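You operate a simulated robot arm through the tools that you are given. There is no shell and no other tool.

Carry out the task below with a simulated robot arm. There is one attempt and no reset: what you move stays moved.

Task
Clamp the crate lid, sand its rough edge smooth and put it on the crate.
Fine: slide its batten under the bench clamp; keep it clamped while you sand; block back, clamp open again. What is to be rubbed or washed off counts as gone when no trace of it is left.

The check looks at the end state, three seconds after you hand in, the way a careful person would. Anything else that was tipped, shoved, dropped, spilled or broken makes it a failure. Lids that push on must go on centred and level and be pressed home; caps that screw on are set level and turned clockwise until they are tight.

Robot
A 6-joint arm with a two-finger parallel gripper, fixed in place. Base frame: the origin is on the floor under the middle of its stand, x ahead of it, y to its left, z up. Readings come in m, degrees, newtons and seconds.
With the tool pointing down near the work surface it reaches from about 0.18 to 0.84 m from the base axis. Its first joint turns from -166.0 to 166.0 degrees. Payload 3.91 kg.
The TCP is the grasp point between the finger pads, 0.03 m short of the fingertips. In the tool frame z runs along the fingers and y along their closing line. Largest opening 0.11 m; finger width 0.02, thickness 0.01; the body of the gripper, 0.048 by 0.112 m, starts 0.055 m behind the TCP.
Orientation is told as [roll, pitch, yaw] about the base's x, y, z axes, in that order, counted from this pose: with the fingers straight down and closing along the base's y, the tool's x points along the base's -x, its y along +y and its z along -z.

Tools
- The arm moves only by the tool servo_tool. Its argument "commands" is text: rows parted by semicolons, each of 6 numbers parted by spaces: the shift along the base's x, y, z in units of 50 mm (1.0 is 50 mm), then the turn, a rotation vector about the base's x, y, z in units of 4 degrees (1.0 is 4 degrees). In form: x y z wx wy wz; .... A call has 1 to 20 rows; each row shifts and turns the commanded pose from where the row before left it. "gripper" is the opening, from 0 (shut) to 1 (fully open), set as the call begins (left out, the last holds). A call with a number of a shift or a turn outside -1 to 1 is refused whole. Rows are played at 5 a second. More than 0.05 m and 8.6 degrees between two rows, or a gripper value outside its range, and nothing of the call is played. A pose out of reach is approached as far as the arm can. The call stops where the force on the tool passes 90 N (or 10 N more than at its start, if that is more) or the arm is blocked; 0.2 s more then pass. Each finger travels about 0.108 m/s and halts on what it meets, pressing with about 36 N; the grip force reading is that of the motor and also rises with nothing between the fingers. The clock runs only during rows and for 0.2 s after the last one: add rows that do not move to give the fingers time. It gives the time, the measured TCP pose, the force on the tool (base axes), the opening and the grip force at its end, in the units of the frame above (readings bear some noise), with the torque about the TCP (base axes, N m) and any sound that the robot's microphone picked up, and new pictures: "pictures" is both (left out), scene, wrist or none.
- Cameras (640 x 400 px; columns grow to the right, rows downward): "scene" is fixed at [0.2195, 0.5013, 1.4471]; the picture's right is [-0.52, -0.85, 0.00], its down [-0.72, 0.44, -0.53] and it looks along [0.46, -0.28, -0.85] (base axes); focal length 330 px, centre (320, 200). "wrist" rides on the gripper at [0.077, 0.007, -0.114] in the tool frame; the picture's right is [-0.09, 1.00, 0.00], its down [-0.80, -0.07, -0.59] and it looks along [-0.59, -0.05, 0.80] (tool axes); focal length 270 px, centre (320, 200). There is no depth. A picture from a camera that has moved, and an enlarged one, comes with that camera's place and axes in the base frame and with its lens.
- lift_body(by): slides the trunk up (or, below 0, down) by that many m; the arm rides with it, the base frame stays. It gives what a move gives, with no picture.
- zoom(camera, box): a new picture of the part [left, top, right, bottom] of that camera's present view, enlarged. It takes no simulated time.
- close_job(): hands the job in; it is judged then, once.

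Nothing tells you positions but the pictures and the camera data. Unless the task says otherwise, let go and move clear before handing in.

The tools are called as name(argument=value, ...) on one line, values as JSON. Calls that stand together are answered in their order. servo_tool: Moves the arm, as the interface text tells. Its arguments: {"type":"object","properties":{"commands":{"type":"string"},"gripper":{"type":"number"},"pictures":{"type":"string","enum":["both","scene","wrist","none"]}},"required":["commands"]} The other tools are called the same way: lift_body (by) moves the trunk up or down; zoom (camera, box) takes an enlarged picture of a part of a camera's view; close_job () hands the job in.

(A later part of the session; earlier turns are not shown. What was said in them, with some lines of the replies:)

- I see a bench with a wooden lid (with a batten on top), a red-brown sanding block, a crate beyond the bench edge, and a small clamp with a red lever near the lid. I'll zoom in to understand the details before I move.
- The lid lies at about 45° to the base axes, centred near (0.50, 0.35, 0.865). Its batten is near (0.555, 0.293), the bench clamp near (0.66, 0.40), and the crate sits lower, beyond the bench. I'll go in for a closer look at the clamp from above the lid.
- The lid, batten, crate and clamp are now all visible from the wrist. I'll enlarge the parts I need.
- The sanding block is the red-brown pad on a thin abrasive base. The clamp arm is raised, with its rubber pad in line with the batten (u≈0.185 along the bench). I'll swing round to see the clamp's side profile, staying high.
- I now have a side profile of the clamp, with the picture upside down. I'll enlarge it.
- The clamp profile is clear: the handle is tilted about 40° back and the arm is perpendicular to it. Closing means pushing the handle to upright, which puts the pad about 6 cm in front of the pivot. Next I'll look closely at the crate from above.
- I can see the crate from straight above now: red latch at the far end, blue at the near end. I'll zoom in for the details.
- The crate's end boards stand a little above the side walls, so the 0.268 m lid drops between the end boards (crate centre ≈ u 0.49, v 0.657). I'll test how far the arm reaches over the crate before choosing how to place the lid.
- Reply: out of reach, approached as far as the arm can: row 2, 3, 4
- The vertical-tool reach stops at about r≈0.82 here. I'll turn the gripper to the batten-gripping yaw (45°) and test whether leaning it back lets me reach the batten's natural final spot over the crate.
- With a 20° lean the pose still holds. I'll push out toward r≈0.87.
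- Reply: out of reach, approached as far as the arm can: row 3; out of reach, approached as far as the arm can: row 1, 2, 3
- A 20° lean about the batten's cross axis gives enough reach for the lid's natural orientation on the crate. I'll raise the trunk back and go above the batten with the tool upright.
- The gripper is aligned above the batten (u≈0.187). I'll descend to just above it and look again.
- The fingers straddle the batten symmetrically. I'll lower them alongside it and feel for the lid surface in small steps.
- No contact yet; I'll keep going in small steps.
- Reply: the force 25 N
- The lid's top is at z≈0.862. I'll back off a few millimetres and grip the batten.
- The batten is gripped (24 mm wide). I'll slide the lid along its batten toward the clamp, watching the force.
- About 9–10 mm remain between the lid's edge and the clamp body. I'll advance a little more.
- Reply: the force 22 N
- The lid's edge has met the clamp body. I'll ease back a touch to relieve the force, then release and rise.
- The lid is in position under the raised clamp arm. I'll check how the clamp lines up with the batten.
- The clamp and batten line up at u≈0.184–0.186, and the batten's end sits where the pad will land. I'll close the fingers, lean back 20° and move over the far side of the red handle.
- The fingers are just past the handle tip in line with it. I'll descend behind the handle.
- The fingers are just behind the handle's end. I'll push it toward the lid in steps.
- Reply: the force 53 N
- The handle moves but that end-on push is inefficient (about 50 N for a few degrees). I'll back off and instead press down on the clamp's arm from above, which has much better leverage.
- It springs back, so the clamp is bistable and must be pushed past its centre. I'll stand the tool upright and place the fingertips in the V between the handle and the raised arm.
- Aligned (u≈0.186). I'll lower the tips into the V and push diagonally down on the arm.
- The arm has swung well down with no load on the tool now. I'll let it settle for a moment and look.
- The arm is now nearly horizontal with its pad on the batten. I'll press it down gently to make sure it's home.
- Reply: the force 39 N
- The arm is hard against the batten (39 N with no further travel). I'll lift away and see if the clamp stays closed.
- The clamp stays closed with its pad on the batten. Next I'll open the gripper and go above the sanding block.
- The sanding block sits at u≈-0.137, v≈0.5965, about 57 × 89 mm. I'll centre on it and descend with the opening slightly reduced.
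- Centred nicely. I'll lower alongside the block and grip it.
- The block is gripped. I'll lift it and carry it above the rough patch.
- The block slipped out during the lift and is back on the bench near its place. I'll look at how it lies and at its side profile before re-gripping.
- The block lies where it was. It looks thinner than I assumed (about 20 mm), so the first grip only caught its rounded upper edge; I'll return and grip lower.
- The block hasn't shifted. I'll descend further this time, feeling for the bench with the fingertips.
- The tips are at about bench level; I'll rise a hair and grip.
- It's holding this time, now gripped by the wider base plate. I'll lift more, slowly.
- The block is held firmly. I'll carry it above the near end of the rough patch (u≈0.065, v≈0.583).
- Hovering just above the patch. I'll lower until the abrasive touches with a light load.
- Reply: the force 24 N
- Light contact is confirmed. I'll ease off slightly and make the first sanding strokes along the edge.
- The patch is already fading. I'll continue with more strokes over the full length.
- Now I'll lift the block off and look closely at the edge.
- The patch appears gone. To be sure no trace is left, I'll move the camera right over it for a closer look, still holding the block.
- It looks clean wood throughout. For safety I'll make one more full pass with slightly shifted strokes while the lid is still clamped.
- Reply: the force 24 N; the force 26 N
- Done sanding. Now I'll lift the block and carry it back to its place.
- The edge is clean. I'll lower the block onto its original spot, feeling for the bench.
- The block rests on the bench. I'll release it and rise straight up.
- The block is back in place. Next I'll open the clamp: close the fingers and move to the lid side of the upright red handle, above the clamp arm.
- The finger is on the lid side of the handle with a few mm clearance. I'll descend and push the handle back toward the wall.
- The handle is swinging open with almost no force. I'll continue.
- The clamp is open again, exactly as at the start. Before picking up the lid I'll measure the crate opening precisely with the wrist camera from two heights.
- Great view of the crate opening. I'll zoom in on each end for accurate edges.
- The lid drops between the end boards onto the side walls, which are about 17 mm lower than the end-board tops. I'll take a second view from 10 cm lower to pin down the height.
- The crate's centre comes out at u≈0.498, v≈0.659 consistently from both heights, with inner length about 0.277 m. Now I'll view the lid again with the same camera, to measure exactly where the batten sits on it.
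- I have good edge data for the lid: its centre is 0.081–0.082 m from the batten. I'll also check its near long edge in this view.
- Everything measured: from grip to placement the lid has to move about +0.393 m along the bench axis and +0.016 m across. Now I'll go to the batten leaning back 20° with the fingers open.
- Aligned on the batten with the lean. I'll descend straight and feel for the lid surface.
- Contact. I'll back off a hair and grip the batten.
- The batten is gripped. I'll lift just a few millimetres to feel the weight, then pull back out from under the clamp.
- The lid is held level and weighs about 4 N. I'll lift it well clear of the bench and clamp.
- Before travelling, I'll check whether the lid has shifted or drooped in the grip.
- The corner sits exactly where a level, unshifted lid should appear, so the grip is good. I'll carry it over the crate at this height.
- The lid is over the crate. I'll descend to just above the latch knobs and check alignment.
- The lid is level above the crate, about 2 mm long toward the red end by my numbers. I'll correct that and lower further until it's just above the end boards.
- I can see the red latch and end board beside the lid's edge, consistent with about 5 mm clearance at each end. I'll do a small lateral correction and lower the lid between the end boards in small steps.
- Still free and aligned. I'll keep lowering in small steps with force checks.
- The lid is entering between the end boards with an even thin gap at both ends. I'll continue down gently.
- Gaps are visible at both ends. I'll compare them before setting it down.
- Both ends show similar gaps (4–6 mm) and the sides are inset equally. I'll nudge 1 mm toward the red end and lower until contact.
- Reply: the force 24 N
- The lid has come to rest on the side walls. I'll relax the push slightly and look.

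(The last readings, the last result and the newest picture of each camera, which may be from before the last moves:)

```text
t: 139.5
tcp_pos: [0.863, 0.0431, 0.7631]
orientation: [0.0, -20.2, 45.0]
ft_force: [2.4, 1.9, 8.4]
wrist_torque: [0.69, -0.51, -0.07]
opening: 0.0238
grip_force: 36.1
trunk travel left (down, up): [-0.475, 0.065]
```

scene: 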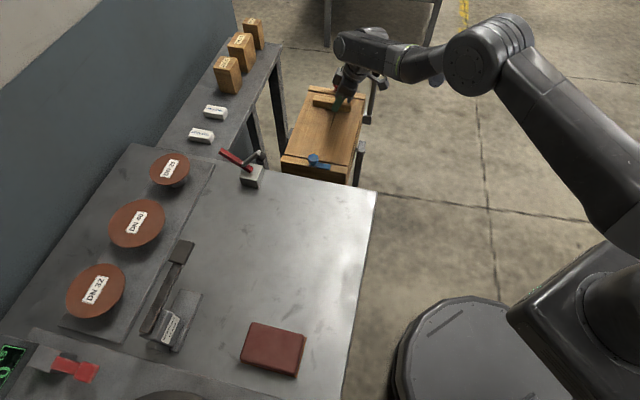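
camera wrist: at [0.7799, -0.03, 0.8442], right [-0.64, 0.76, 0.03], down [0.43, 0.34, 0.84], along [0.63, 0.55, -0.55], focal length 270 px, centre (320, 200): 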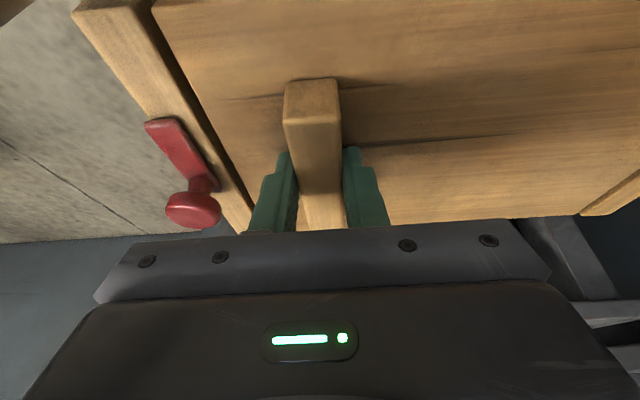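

Forces are low now. I'll open the gripper gently.

servo_tool(commands="0 0 0 0 0 0;0 0 0 0 0 0;0 0 0 0 0 0", gripper=0.4, pictures="both")

zoom(camera="scene", box=[270, 60, 390, 190])

zoom(camera="wrist", box=[100, 0, 300, 230])

```text
t: 140.3
tcp_pos: [0.8636, 0.0433, 0.7636]
orientation: [-0.1, -20.1, 45.0]
ft_force: [0.2, -1.8, 4.9]
wrist_torque: [0.04, 0.07, 0.0]
opening: 0.0436
grip_force: 0.0
trunk travel left (down, up): [-0.475, 0.065]
camera wrist: at [0.7796, -0.0304, 0.8446], right [-0.65, 0.76, 0.03], down [0.44, 0.34, 0.83], along [0.63, 0.55, -0.55], focal length 270 px, centre (320, 200)
```

scene: 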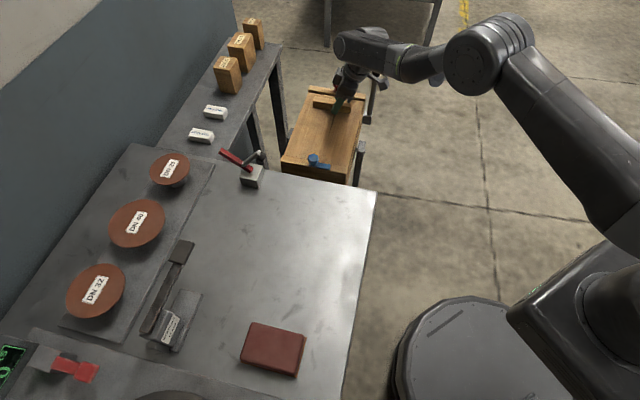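
wrist: 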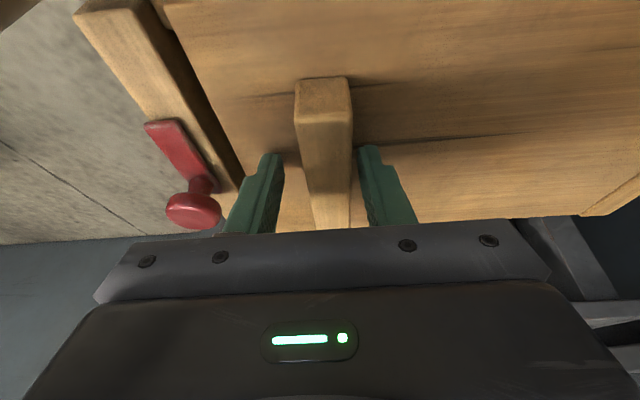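

```text
3.08 times, centred on (330, 125) of scene
camera zoom: at [0.2195, 0.5013, 1.4471], right [-0.52, -0.85, 0.0], down [-0.72, 0.44, -0.53], along [0.46, -0.28, -0.85], focal length 1015 px, centre (289, 431)
```

zoom: 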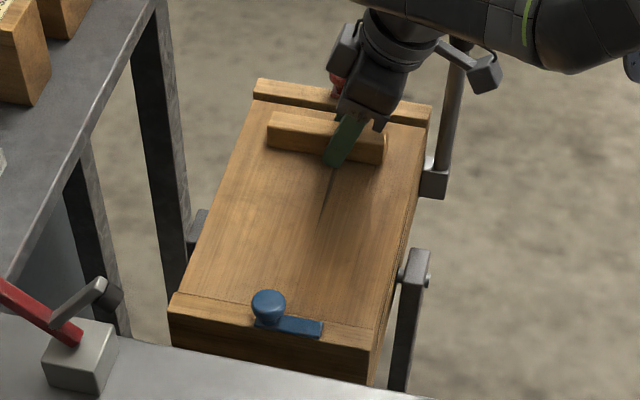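

```text
1.74 times, centred on (200, 115) of wrist
camera zoom: at [0.7796, -0.0304, 0.8446], right [-0.65, 0.76, 0.03], down [0.44, 0.34, 0.83], along [0.63, 0.55, -0.55], focal length 470 px, centre (529, 348)
```

zoom: 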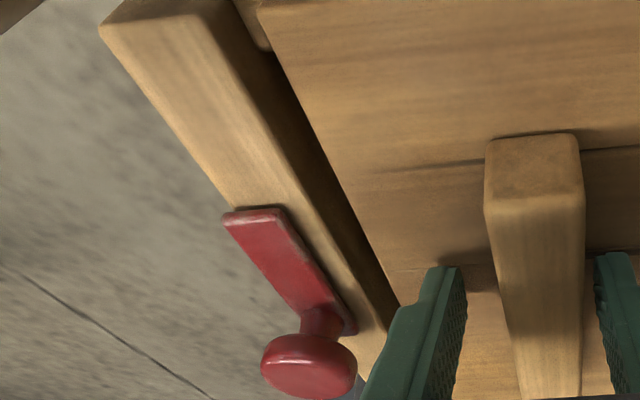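

On release the lid slid about 5 mm toward the blue end, so it's no longer centred. I'll raise the fingertips slightly off the lid and look at both end gaps.

servo_tool(commands="0 0 0.06 0 0 0;0 0 0 0 0 0;0 0 0 0 0 0", pictures="wrist")

zoom(camera="scene", box=[280, 140, 350, 180])

zoom(camera="scene", box=[300, 75, 370, 115])

zoom(camera="wrist", box=[540, 120, 640, 240])

zoom(camera="wrist", box=[130, 0, 250, 120])

```text
t: 141.1
tcp_pos: [0.8639, 0.0435, 0.7659]
orientation: [-0.2, -20.2, 45.0]
ft_force: [0.2, -0.4, -1.1]
wrist_torque: [-0.01, 0.0, -0.03]
opening: 0.0438
grip_force: 0.0
trunk travel left (down, up): [-0.475, 0.065]
camera wrist: at [0.7803, -0.03, 0.8476], right [-0.65, 0.76, 0.03], down [0.44, 0.34, 0.83], along [0.63, 0.55, -0.55], focal length 270 px, centre (320, 200)
```

wrist: 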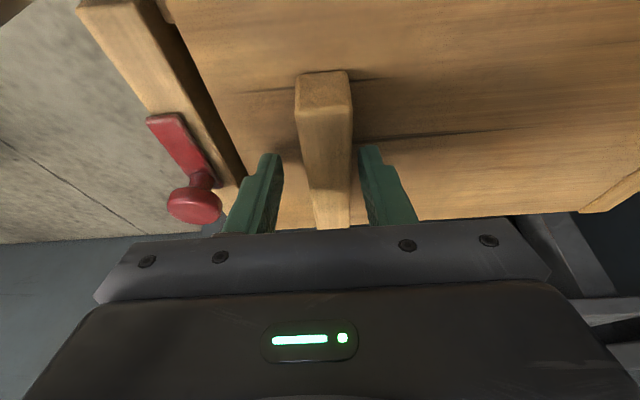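

```text
9.14 times, centred on (315, 160) of scene
camera zoom: at [0.2195, 0.5013, 1.4471], right [-0.52, -0.85, 0.0], down [-0.72, 0.44, -0.53], along [0.46, -0.28, -0.85], focal length 3016 px, centre (366, 566)
```

zoom: 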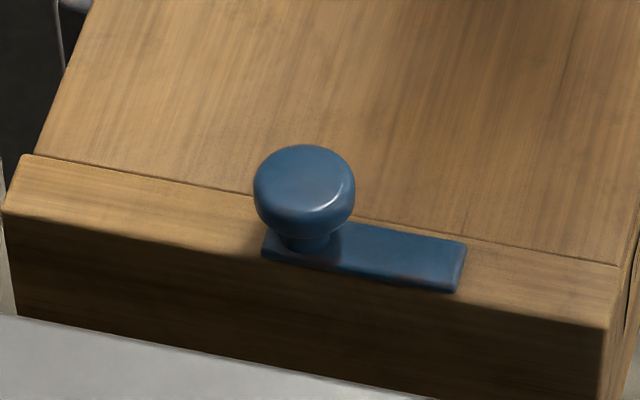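

```text
9.14 times, centred on (335, 95) of scene
camera zoom: at [0.2195, 0.5013, 1.4471], right [-0.52, -0.85, 0.0], down [-0.72, 0.44, -0.53], along [0.46, -0.28, -0.85], focal length 3016 px, centre (183, 1160)
```

zoom: 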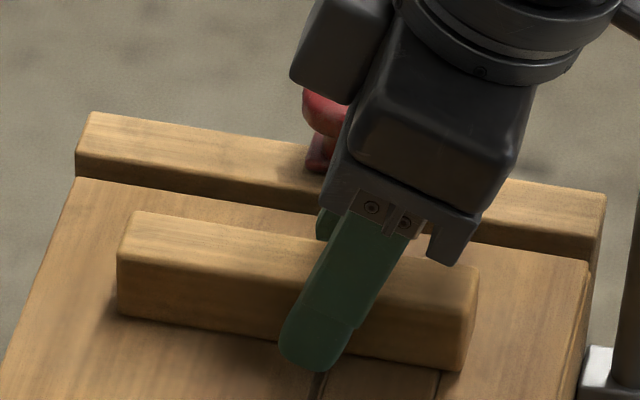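

```text
3.33 times, centred on (590, 180) of wrist
camera zoom: at [0.7803, -0.03, 0.8476], right [-0.65, 0.76, 0.03], down [0.44, 0.34, 0.83], along [0.63, 0.55, -0.55], focal length 901 px, centre (-580, 267)
```

zoom: 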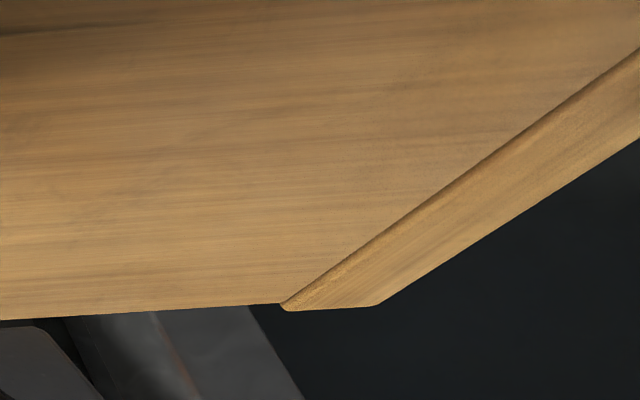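

```text
3.33 times, centred on (190, 60) of wrist
camera zoom: at [0.7803, -0.03, 0.8476], right [-0.65, 0.76, 0.03], down [0.44, 0.34, 0.83], along [0.63, 0.55, -0.55], focal length 901 px, centre (753, 667)
```

zoom: 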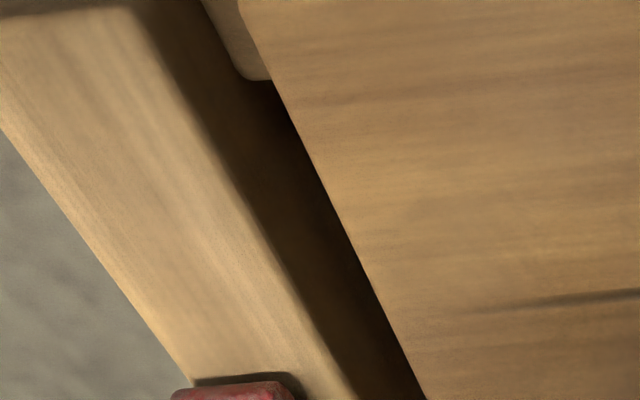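

The lid has about 10–11 mm total end play and now sits against the blue board; the earlier grip position was the centred one. The kick came from releasing under load, so I'll re-grip (which pulls the batten back to centre) with the fingers unloaded, then release again.

servo_tool(commands="0 0 0 0 0 0;0 0 0 0 0 0;0 0 0 0 0 0;0 0 0 0 0 0", gripper=0.19, pictures="both")

zoom(camera="scene", box=[270, 60, 390, 190])

zoom(camera="wrist", box=[130, 0, 370, 230])

```text
t: 142.1
tcp_pos: [0.8644, 0.043, 0.7676]
orientation: [-0.1, -20.1, 45.0]
ft_force: [-1.0, 2.0, 0.9]
wrist_torque: [0.08, 0.26, 0.06]
opening: 0.0239
grip_force: 35.6
trunk travel left (down, up): [-0.475, 0.065]
camera wrist: at [0.7802, -0.03, 0.8478], right [-0.65, 0.76, 0.03], down [0.44, 0.34, 0.83], along [0.63, 0.55, -0.55], focal length 270 px, centre (320, 200)
```

scene: 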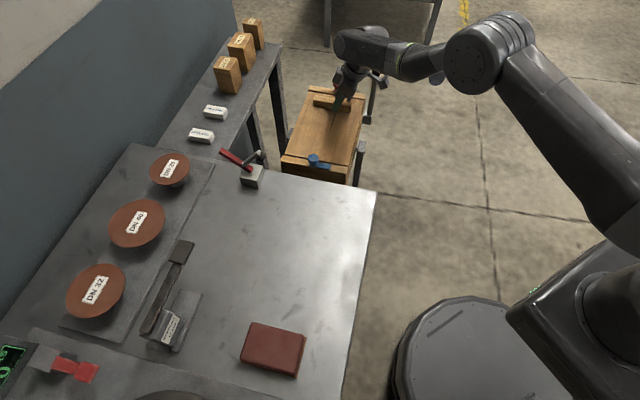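
wrist: 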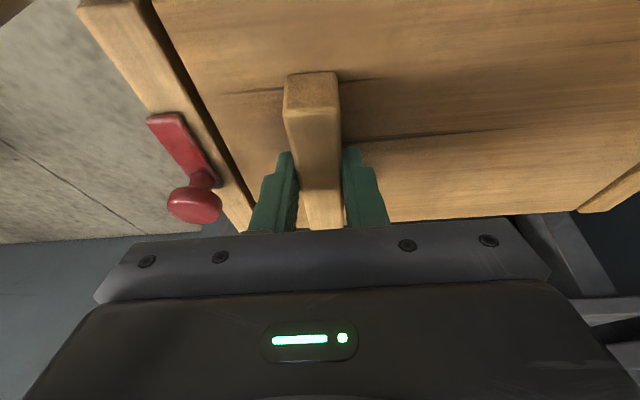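

```text
3.08 times, centred on (330, 125) of scene
camera zoom: at [0.2195, 0.5013, 1.4471], right [-0.52, -0.85, 0.0], down [-0.72, 0.44, -0.53], along [0.46, -0.28, -0.85], focal length 1015 px, centre (289, 431)
```

zoom: 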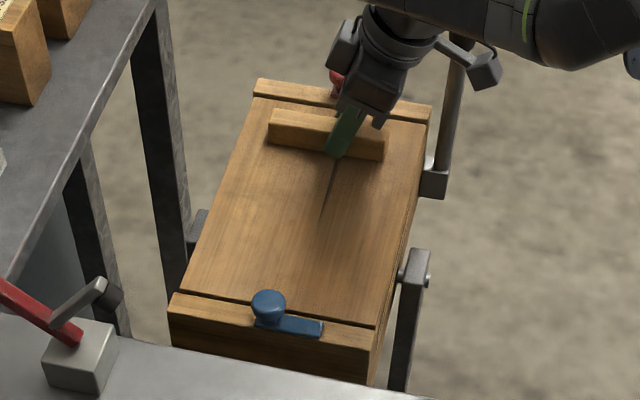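

```text
1.74 times, centred on (250, 115) of wrist
camera zoom: at [0.7802, -0.03, 0.8478], right [-0.65, 0.76, 0.03], down [0.44, 0.34, 0.83], along [0.63, 0.55, -0.55], focal length 470 px, centre (442, 348)
```

zoom: 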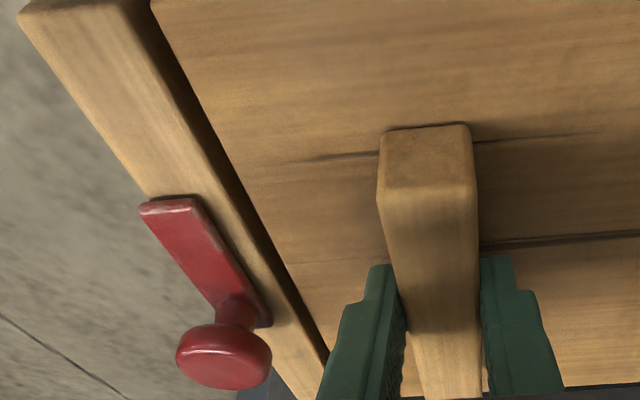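

Centred again with low loads. I'll open just a little this time and check whether it stays put.

servo_tool(commands="0 0 0 0 0 0;0 0 0 0 0 0", gripper=0.28, pictures="wrist")

zoom(camera="wrist", box=[130, 0, 370, 230])

zoom(camera="scene", box=[270, 60, 390, 190])

```text
t: 142.7
tcp_pos: [0.8636, 0.0438, 0.7655]
orientation: [-0.1, -20.3, 45.1]
ft_force: [-0.5, 0.2, 0.3]
wrist_torque: [-0.02, -0.01, 0.02]
opening: 0.0308
grip_force: 0.0
trunk travel left (down, up): [-0.475, 0.065]
camera wrist: at [0.7803, -0.0303, 0.8477], right [-0.65, 0.76, 0.03], down [0.44, 0.34, 0.83], along [0.63, 0.55, -0.55], focal length 270 px, centre (320, 200)
```

wrist: 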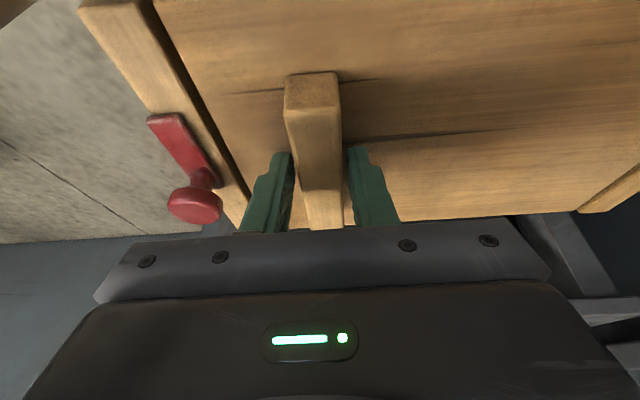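

```text
1.74 times, centred on (250, 115) of wrist
camera zoom: at [0.7803, -0.0303, 0.8477], right [-0.65, 0.76, 0.03], down [0.44, 0.34, 0.83], along [0.63, 0.55, -0.55], focal length 470 px, centre (442, 348)
```

zoom: 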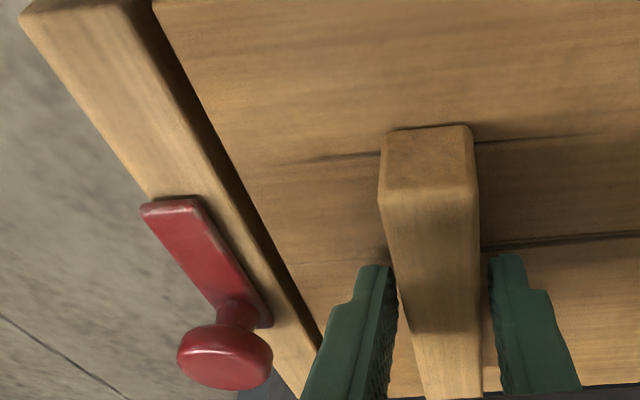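

```text
3.08 times, centred on (330, 125) of scene
camera zoom: at [0.2195, 0.5013, 1.4471], right [-0.52, -0.85, 0.0], down [-0.72, 0.44, -0.53], along [0.46, -0.28, -0.85], focal length 1015 px, centre (289, 431)
```

zoom: 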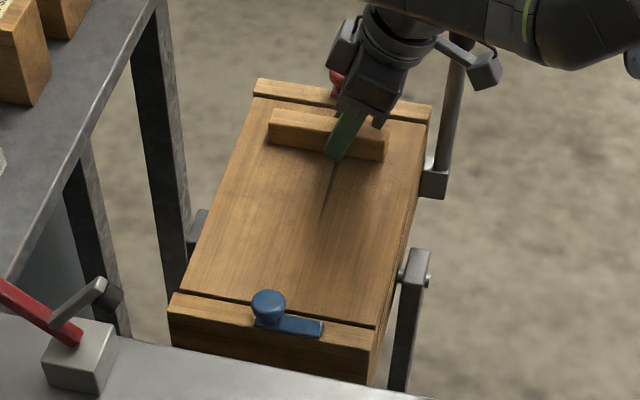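

It stays centred. I'll open slightly more and rise straight up clear of the batten.

servo_tool(commands="0 0 0 0 0 0;0 0 0.2 0 0 0;0 0 0.4 0 0 0;0 0 0.6 0 0 0;0 0 0.8 0 0 0;0 0 0.8 0 0 0;0 0 0 0 0 0", gripper=0.36, pictures="both")

zoom(camera="scene", box=[270, 60, 390, 190])

zoom(camera="wrist", box=[80, 0, 480, 230])

```text
t: 144.3
tcp_pos: [0.8642, 0.0424, 0.9082]
orientation: [-0.1, -20.2, 45.0]
ft_force: [-0.3, -0.7, -1.1]
wrist_torque: [0.01, -0.03, -0.03]
opening: 0.0395
grip_force: 0.1
trunk travel left (down, up): [-0.475, 0.065]
camera wrist: at [0.78, -0.0306, 0.9884], right [-0.65, 0.76, 0.03], down [0.44, 0.34, 0.83], along [0.63, 0.55, -0.55], focal length 270 px, centre (320, 200)
```

scene: 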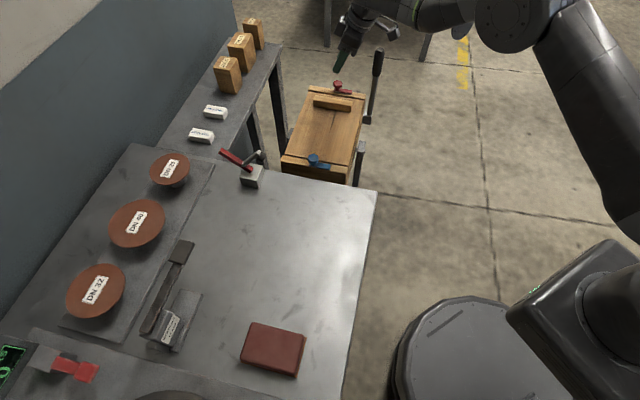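
wrist: 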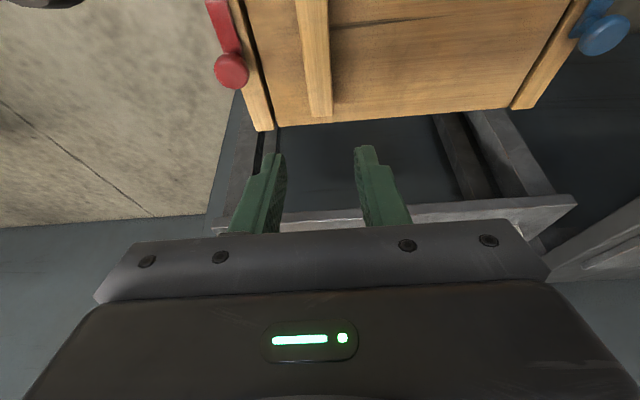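

```text
3.08 times, centred on (330, 125) of scene
camera zoom: at [0.2195, 0.5013, 1.4471], right [-0.52, -0.85, 0.0], down [-0.72, 0.44, -0.53], along [0.46, -0.28, -0.85], focal length 1015 px, centre (289, 431)
```

zoom: 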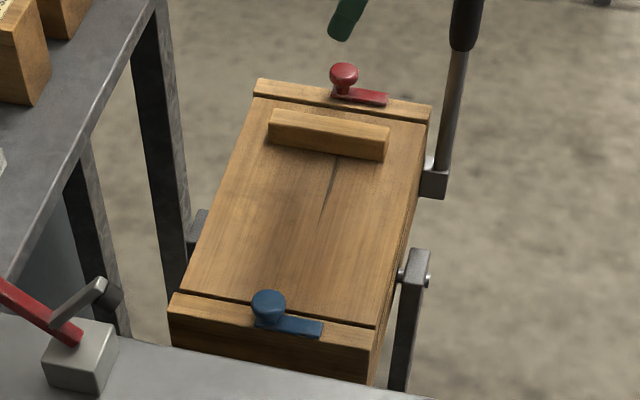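

```text
1.60 times, centred on (280, 115) of wrist
camera zoom: at [0.78, -0.0306, 0.9884], right [-0.65, 0.76, 0.03], down [0.44, 0.34, 0.83], along [0.63, 0.55, -0.55], focal length 432 px, centre (384, 336)
```

zoom: 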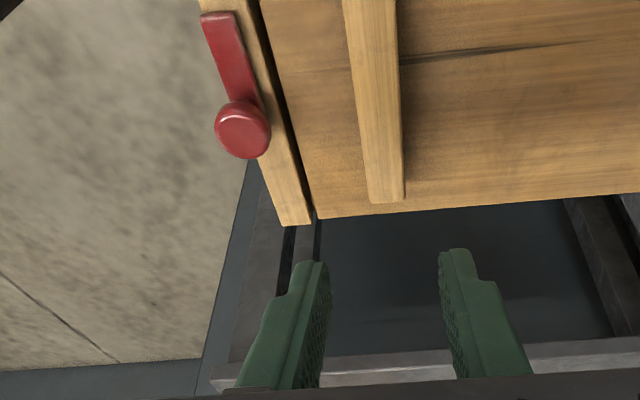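

The lid sits nicely between the end boards. I'll check its seating on the side walls and the gaps closely.

zoom(camera="scene", box=[330, 85, 380, 180])

zoom(camera="scene", box=[275, 140, 355, 185])

zoom(camera="scene", box=[295, 75, 375, 120])

zoom(camera="scene", box=[200, 130, 300, 200])

```text
4.21 times, centred on (355, 132) of scene
camera zoom: at [0.2195, 0.5013, 1.4471], right [-0.52, -0.85, 0.0], down [-0.72, 0.44, -0.53], along [0.46, -0.28, -0.85], focal length 1389 px, centre (173, 484)
```

zoom: 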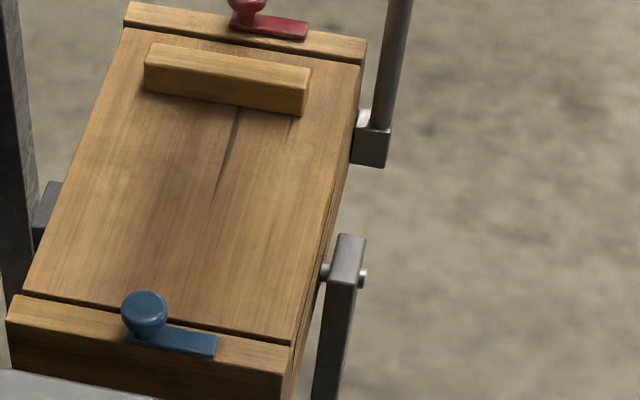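

```text
8.00 times, centred on (315, 162) of scene
camera zoom: at [0.2195, 0.5013, 1.4471], right [-0.52, -0.85, 0.0], down [-0.72, 0.44, -0.53], along [0.46, -0.28, -0.85], focal length 2639 px, centre (360, 500)
```

zoom: 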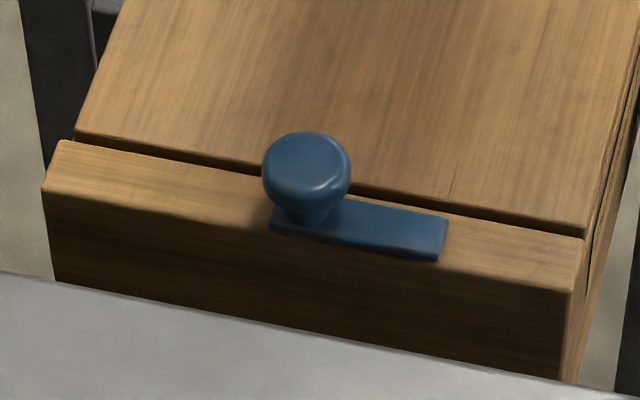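

```text
8.00 times, centred on (335, 98) of scene
camera zoom: at [0.2195, 0.5013, 1.4471], right [-0.52, -0.85, 0.0], down [-0.72, 0.44, -0.53], along [0.46, -0.28, -0.85], focal length 2639 px, centre (200, 1020)
```

zoom: 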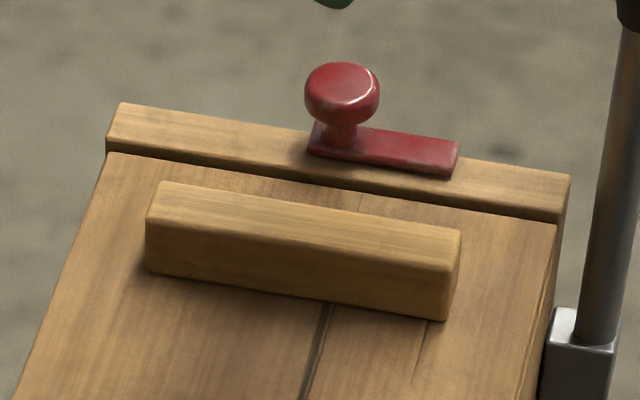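

```text
5.71 times, centred on (250, 165) of scene
camera zoom: at [0.2195, 0.5013, 1.4471], right [-0.52, -0.85, 0.0], down [-0.72, 0.44, -0.53], along [0.46, -0.28, -0.85], focal length 1885 px, centre (720, 400)
```

zoom: 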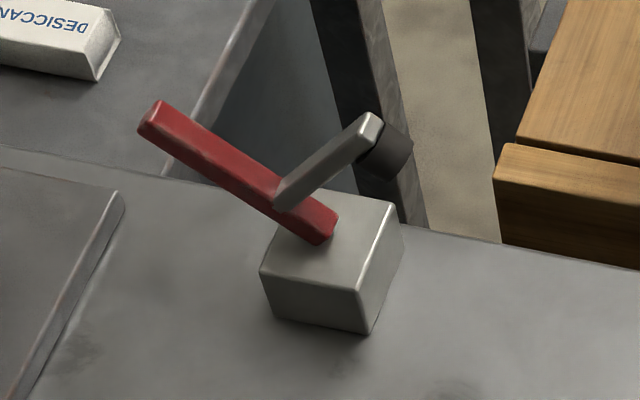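

The lid is centred and level between the boards, the clamp is open, and the block is back. I'll press lightly on the middle of the lid with closed, upright fingers to make sure it's fully home.

servo_tool(commands="-0.179 0.286 0 -0.7071 0.7071 0;-0.179 0.286 0 -0.7071 0.7071 0;-0.179 0.286 0 -0.7071 0.7071 0;-0.179 0.286 0 -0.7071 0.7071 0;-0.179 0.286 0 -0.7071 0.7071 0;0 0 -0.5 0 0 0;0 0 -0.5 0 0 0;0 0 0 0 0 0", gripper=0.0, pictures="both")

```text
t: 146.1
tcp_pos: [0.8206, 0.1149, 0.8584]
orientation: [-0.2, -0.2, 45.0]
ft_force: [0.1, 0.1, 0.2]
wrist_torque: [-0.03, -0.04, -0.01]
opening: 0.0
grip_force: 35.9
trunk travel left (down, up): [-0.475, 0.065]
camera wrist: at [0.761, 0.0659, 0.972], right [-0.64, 0.77, 0.0], down [0.61, 0.52, 0.6], along [0.46, 0.38, -0.8], focal length 270 px, centre (320, 200)
```

scene: 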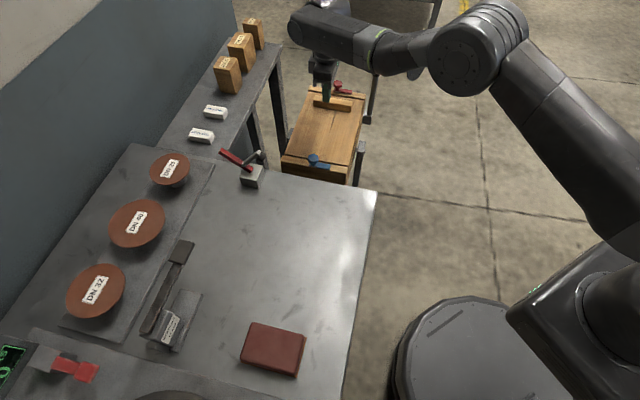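
wrist: 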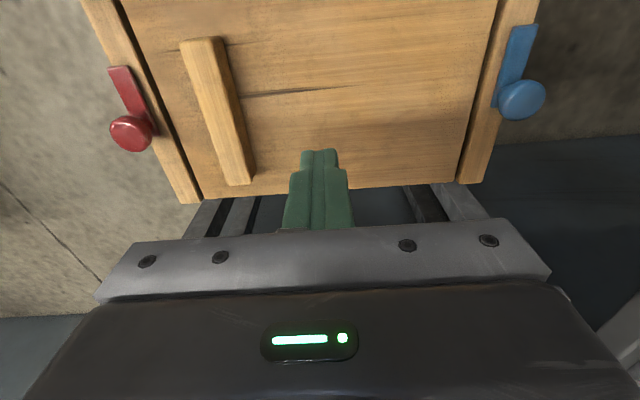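

A good top view of the seated lid. Let me measure both gaps here.

zoom(camera="wrist", box=[90, 20, 250, 130])

zoom(camera="wrist", box=[420, 20, 580, 130])

zoom(camera="wrist", box=[150, 120, 310, 230])

zoom(camera="wrist", box=[380, 110, 540, 220])

```text
3.64 times, centred on (170, 75) of wrist
camera zoom: at [0.761, 0.0659, 0.972], right [-0.64, 0.77, 0.0], down [0.61, 0.52, 0.6], along [0.46, 0.38, -0.8], focal length 983 px, centre (866, 654)
```

zoom: 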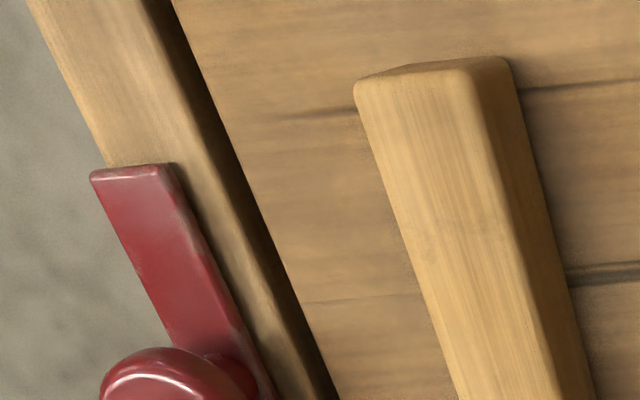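

```text
3.64 times, centred on (500, 75) of wrist
camera zoom: at [0.761, 0.0659, 0.972], right [-0.64, 0.77, 0.0], down [0.61, 0.52, 0.6], along [0.46, 0.38, -0.8], focal length 983 px, centre (-334, 654)
```

zoom: 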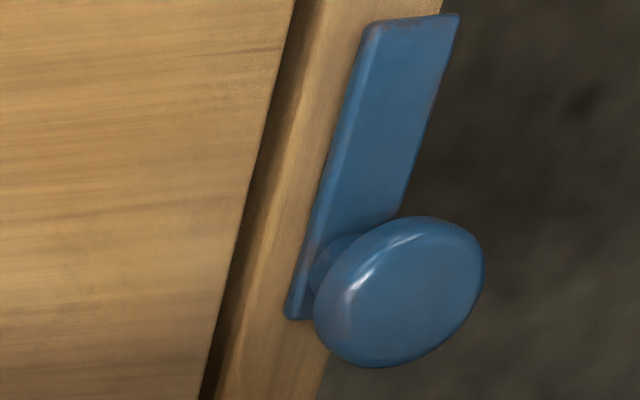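

```text
3.64 times, centred on (230, 175) of wrist
camera zoom: at [0.761, 0.0659, 0.972], right [-0.64, 0.77, 0.0], down [0.61, 0.52, 0.6], along [0.46, 0.38, -0.8], focal length 983 px, centre (647, 291)
```

zoom: 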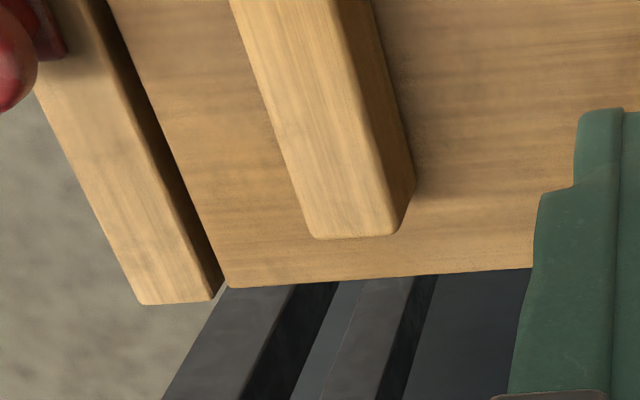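

```text
3.64 times, centred on (460, 165) of wrist
camera zoom: at [0.761, 0.0659, 0.972], right [-0.64, 0.77, 0.0], down [0.61, 0.52, 0.6], along [0.46, 0.38, -0.8], focal length 983 px, centre (-189, 327)
```

zoom: 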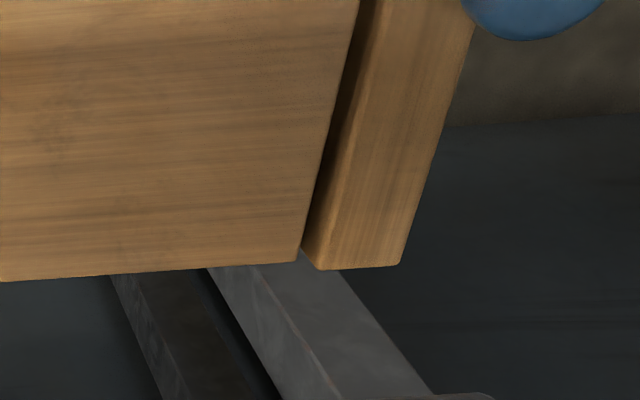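

Both gaps match within about a millimetre. Now the light press at the lid's centre.

servo_tool(commands="0 0 -0.6 0 0 0;0 0 -0.6 0 0 0;0 0 -0.5 0 0 0;0 0 0 0 0 0", pictures="none")

servo_tool(commands="0 0 -0.06 0 0 0;0 0 0 0 0 0", pictures="none")

servo_tool(commands="0 0 -0.06 0 0 0;0 0 0 0 0 0", pictures="none")

```text
t: 147.1
tcp_pos: [0.8193, 0.1143, 0.7715]
orientation: [-0.3, -0.2, 45.0]
ft_force: [-0.4, -0.1, -0.2]
wrist_torque: [0.03, 0.01, 0.01]
opening: 0.0001
grip_force: 36.0
trunk travel left (down, up): [-0.475, 0.065]
```

```text
t: 147.7
tcp_pos: [0.8187, 0.1128, 0.7687]
orientation: [-0.2, -0.1, 44.9]
ft_force: [0.2, 1.1, 0.6]
wrist_torque: [0.04, 0.02, 0.0]
opening: 0.0
grip_force: 36.1
trunk travel left (down, up): [-0.475, 0.065]
```

```text
t: 148.3
tcp_pos: [0.8199, 0.1142, 0.7653]
orientation: [-0.2, -0.2, 44.9]
ft_force: [0.0, 0.1, -0.4]
wrist_torque: [0.02, -0.03, 0.0]
opening: 0.0001
grip_force: 36.2
trunk travel left (down, up): [-0.475, 0.065]
```

servo_tool(commands="0 0 -0.04 0 0 0;0 0 0 0 0 0", pictures="none")

servo_tool(commands="0 0 -0.03 0 0 0;0 0 0 0 0 0", pictures="none")

servo_tool(commands="0 0 -0.03 0 0 0;0 0 0 0 0 0", pictures="none")

```text
t: 148.9
tcp_pos: [0.82, 0.1155, 0.7639]
orientation: [-0.1, -0.2, 45.0]
ft_force: [0.1, 0.3, -0.1]
wrist_torque: [-0.01, 0.01, -0.02]
opening: 0.0
grip_force: 35.7
trunk travel left (down, up): [-0.475, 0.065]
```

```text
t: 149.5
tcp_pos: [0.819, 0.1141, 0.7608]
orientation: [-0.1, -0.2, 44.9]
ft_force: [-0.3, 0.3, -0.8]
wrist_torque: [0.0, 0.02, 0.01]
opening: 0.0
grip_force: 36.4
trunk travel left (down, up): [-0.475, 0.065]
```

```text
t: 150.1
tcp_pos: [0.8194, 0.1147, 0.7621]
orientation: [-0.2, -0.3, 45.0]
ft_force: [-0.5, 0.8, 6.1]
wrist_torque: [-0.04, 0.09, -0.01]
opening: 0.0
grip_force: 35.7
trunk travel left (down, up): [-0.475, 0.065]
```

Contact at z≈0.7315, the same height as I found near the batten, so the lid is level. I'll add a modest push and then back off.

servo_tool(commands="0 0 -0.03 0 0 0;0 0 0 0 0 0;0 0 0 0 0 0", pictures="none")

servo_tool(commands="0 0 0.1 0 0 0;0 0 0.4 0 0 0;0 0 0.8 0 0 0;0 0 0.8 0 0 0;0 0 0.8 0 0 0;0 0 0 0 0 0", pictures="both")

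zoom(camera="wrist", box=[80, 0, 560, 230])

zoom(camera="scene", box=[270, 60, 390, 190])

```text
t: 150.9
tcp_pos: [0.8193, 0.1133, 0.7626]
orientation: [-0.2, -0.5, 45.0]
ft_force: [1.3, 3.2, 17.5]
wrist_torque: [-0.03, 0.14, -0.1]
opening: 0.0002
grip_force: 36.4
trunk travel left (down, up): [-0.475, 0.065]
```

```text
t: 152.3
tcp_pos: [0.818, 0.1149, 0.9064]
orientation: [-0.2, -0.2, 44.9]
ft_force: [0.1, -0.1, 0.2]
wrist_torque: [-0.01, -0.02, 0.0]
opening: 0.0001
grip_force: 36.1
trunk travel left (down, up): [-0.475, 0.065]
camera wrist: at [0.7599, 0.0657, 1.019], right [-0.64, 0.77, 0.0], down [0.61, 0.52, 0.6], along [0.46, 0.38, -0.8], focal length 270 px, centre (320, 200)
```

scene: 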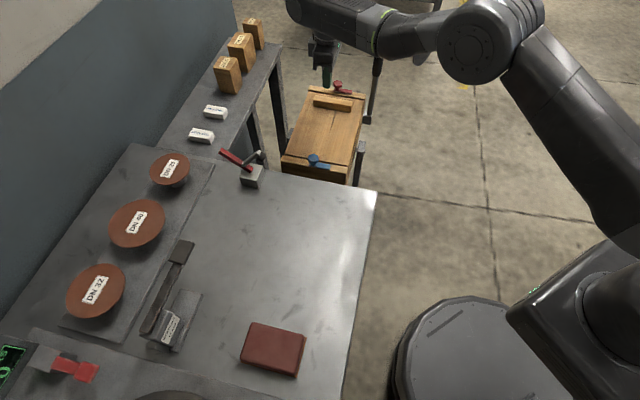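
wrist: 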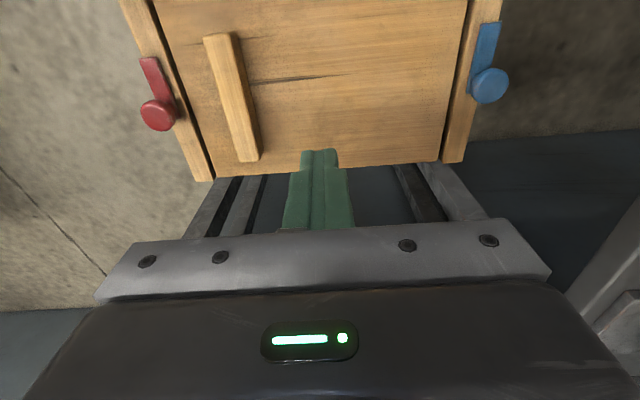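

```text
1.33 times, centred on (320, 115) of wrist
camera zoom: at [0.7599, 0.0657, 1.019], right [-0.64, 0.77, 0.0], down [0.61, 0.52, 0.6], along [0.46, 0.38, -0.8], focal length 360 px, centre (320, 313)
```

zoom: 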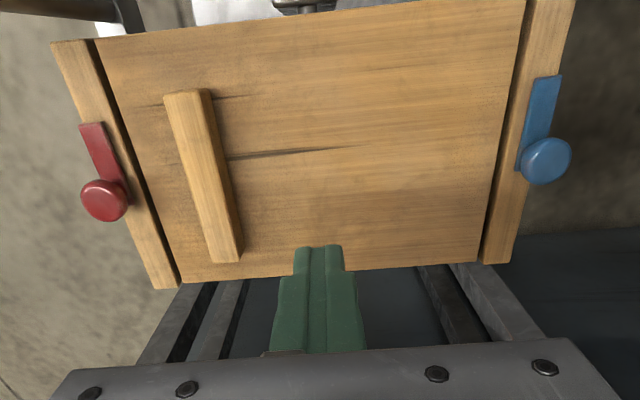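

```text
3.08 times, centred on (330, 125) of scene
camera zoom: at [0.2195, 0.5013, 1.4471], right [-0.52, -0.85, 0.0], down [-0.72, 0.44, -0.53], along [0.46, -0.28, -0.85], focal length 1015 px, centre (289, 431)
```

zoom: 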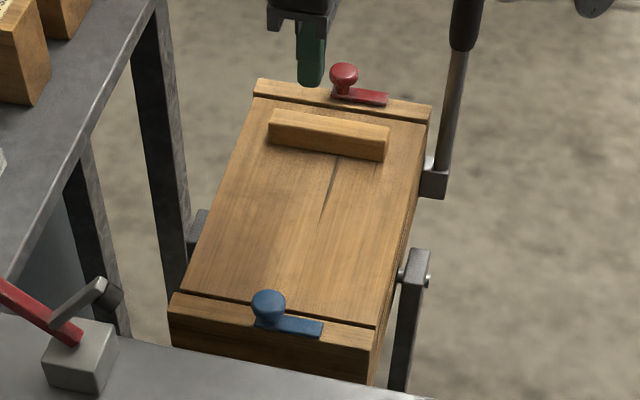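

The lid is seated, level and centred. I'll do a last check of the sanding block's place, the clamp and the sanded edge, while moving the arm clear.

servo_tool(commands="0 0 0.8 0 0 0;0 0 0.8 0 0 0;0 0 0.8 0 0 0;-0.7 0.3 0.3 0 0 0;-0.7 0.3 0.3 0 0 0;-0.7 0.3 0.3 0 0 0;-0.7 0.3 0.3 0 0 0;-0.7 0.3 0 0 0 0;-0.7 0.3 0 0 0 0;0 0 0 0 0 0", gripper=0.5, pictures="both")

zoom(camera="scene", box=[200, 280, 360, 400])

zoom(camera="scene", box=[275, 70, 395, 180])

zoom(camera="scene", box=[200, 130, 290, 200])

```text
t: 154.5
tcp_pos: [0.6093, 0.2059, 1.0843]
orientation: [-0.2, -0.2, 45.0]
ft_force: [-0.1, -1.4, 0.4]
wrist_torque: [0.02, -0.02, 0.02]
opening: 0.0551
grip_force: 0.1
trunk travel left (down, up): [-0.475, 0.065]
camera wrist: at [0.55, 0.1559, 1.199], right [-0.64, 0.77, 0.0], down [0.61, 0.52, 0.6], along [0.46, 0.38, -0.8], focal length 270 px, centre (320, 200)
```

scene: 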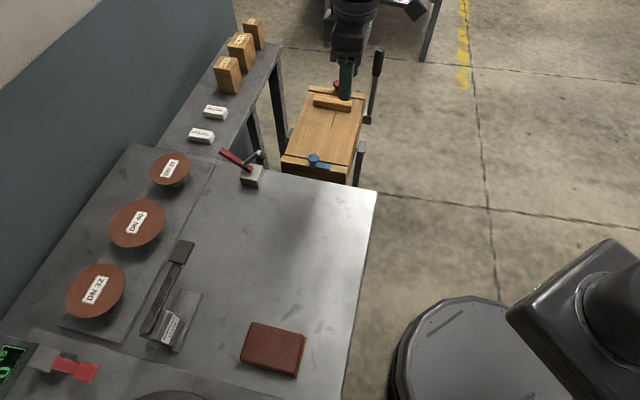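
wrist: 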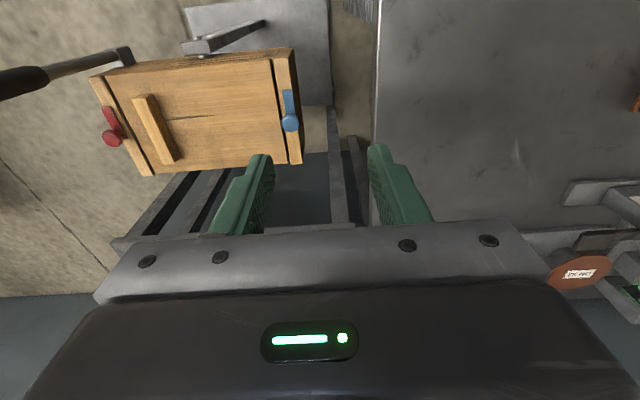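

```text
3.33 times, centred on (280, 340) of scene
camera zoom: at [0.2195, 0.5013, 1.4471], right [-0.52, -0.85, 0.0], down [-0.72, 0.44, -0.53], along [0.46, -0.28, -0.85], focal length 1100 px, centre (453, -267)
```

zoom: 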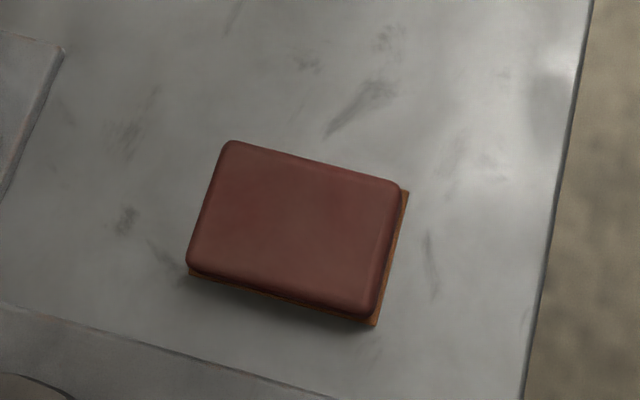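

```text
3.64 times, centred on (335, 125) of scene
camera zoom: at [0.2195, 0.5013, 1.4471], right [-0.52, -0.85, 0.0], down [-0.72, 0.44, -0.53], along [0.46, -0.28, -0.85], focal length 1200 px, centre (266, 473)
```

zoom: 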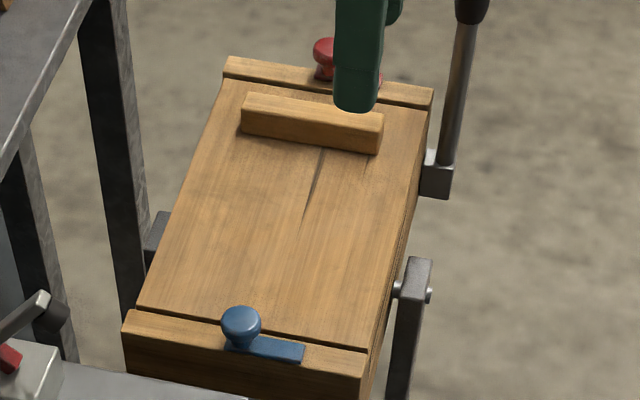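

```text
5.71 times, centred on (245, 165) of scene
camera zoom: at [0.2195, 0.5013, 1.4471], right [-0.52, -0.85, 0.0], down [-0.72, 0.44, -0.53], along [0.46, -0.28, -0.85], focal length 1885 px, centre (749, 400)
```

zoom: 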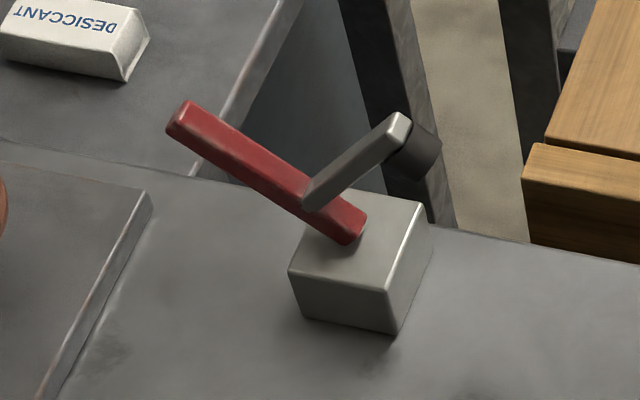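

Everything matches its starting state: the clamp is open and the block is back within 2–3 mm. One final close look at the lid's surface before handing in.

zoom(camera="wrist", box=[80, 30, 320, 190])

zoom(camera="scene", box=[310, 90, 370, 170])

```text
2.50 times, centred on (200, 110) of wrist
camera zoom: at [0.55, 0.1559, 1.199], right [-0.64, 0.77, 0.0], down [0.61, 0.52, 0.6], along [0.46, 0.38, -0.8], focal length 676 px, centre (620, 425)
```

zoom: 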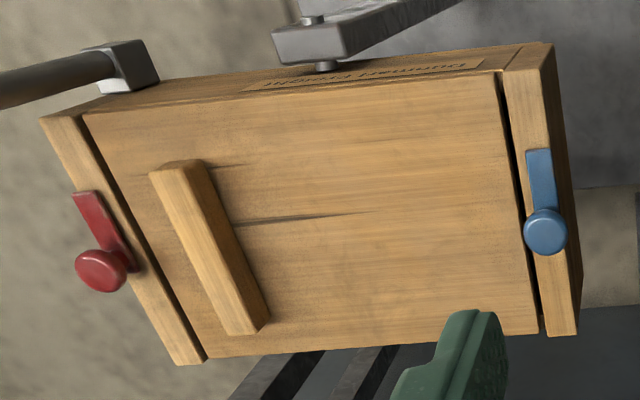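

```text
5.00 times, centred on (340, 130) of scene
camera zoom: at [0.2195, 0.5013, 1.4471], right [-0.52, -0.85, 0.0], down [-0.72, 0.44, -0.53], along [0.46, -0.28, -0.85], focal length 1649 px, centre (220, 550)
```

zoom: 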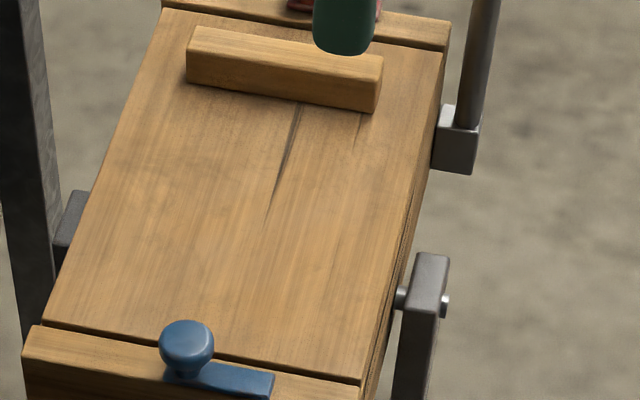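

The lid's rough edge is clean with no trace left, and the lid lies centred and level on the crate. The clamp is open, the sanding block is back in its place, and the arm is clear, so I'm handing in.

close_job()

```text
The job is handed in.
```

The job is handed in. The crate lid was clamped and sanded, and it now sits level on the crate, centred to within about a millimetre. I saw no trace of the rough patch in close-up views afterwards.

- **Clamping:** I slid the batten under the bench clamp, and it stayed clamped through all the sanding. The clamp is open again in its starting position.
- **Sanding block:** It slipped out of the gripper on the first lift and stayed where it was on the bench. I re-gripped it lower and it held. It is back within 2–3 mm of where it started.
- **Lid placement:** When I first let go, the lid slid about 5 mm toward the blue latch. I re-gripped the batten, re-centred the lid and released it without load, and it stayed put. A light press on the middle confirmed it was down.

In the last pictures the crate, its latches and the other items on the bench look unmoved.
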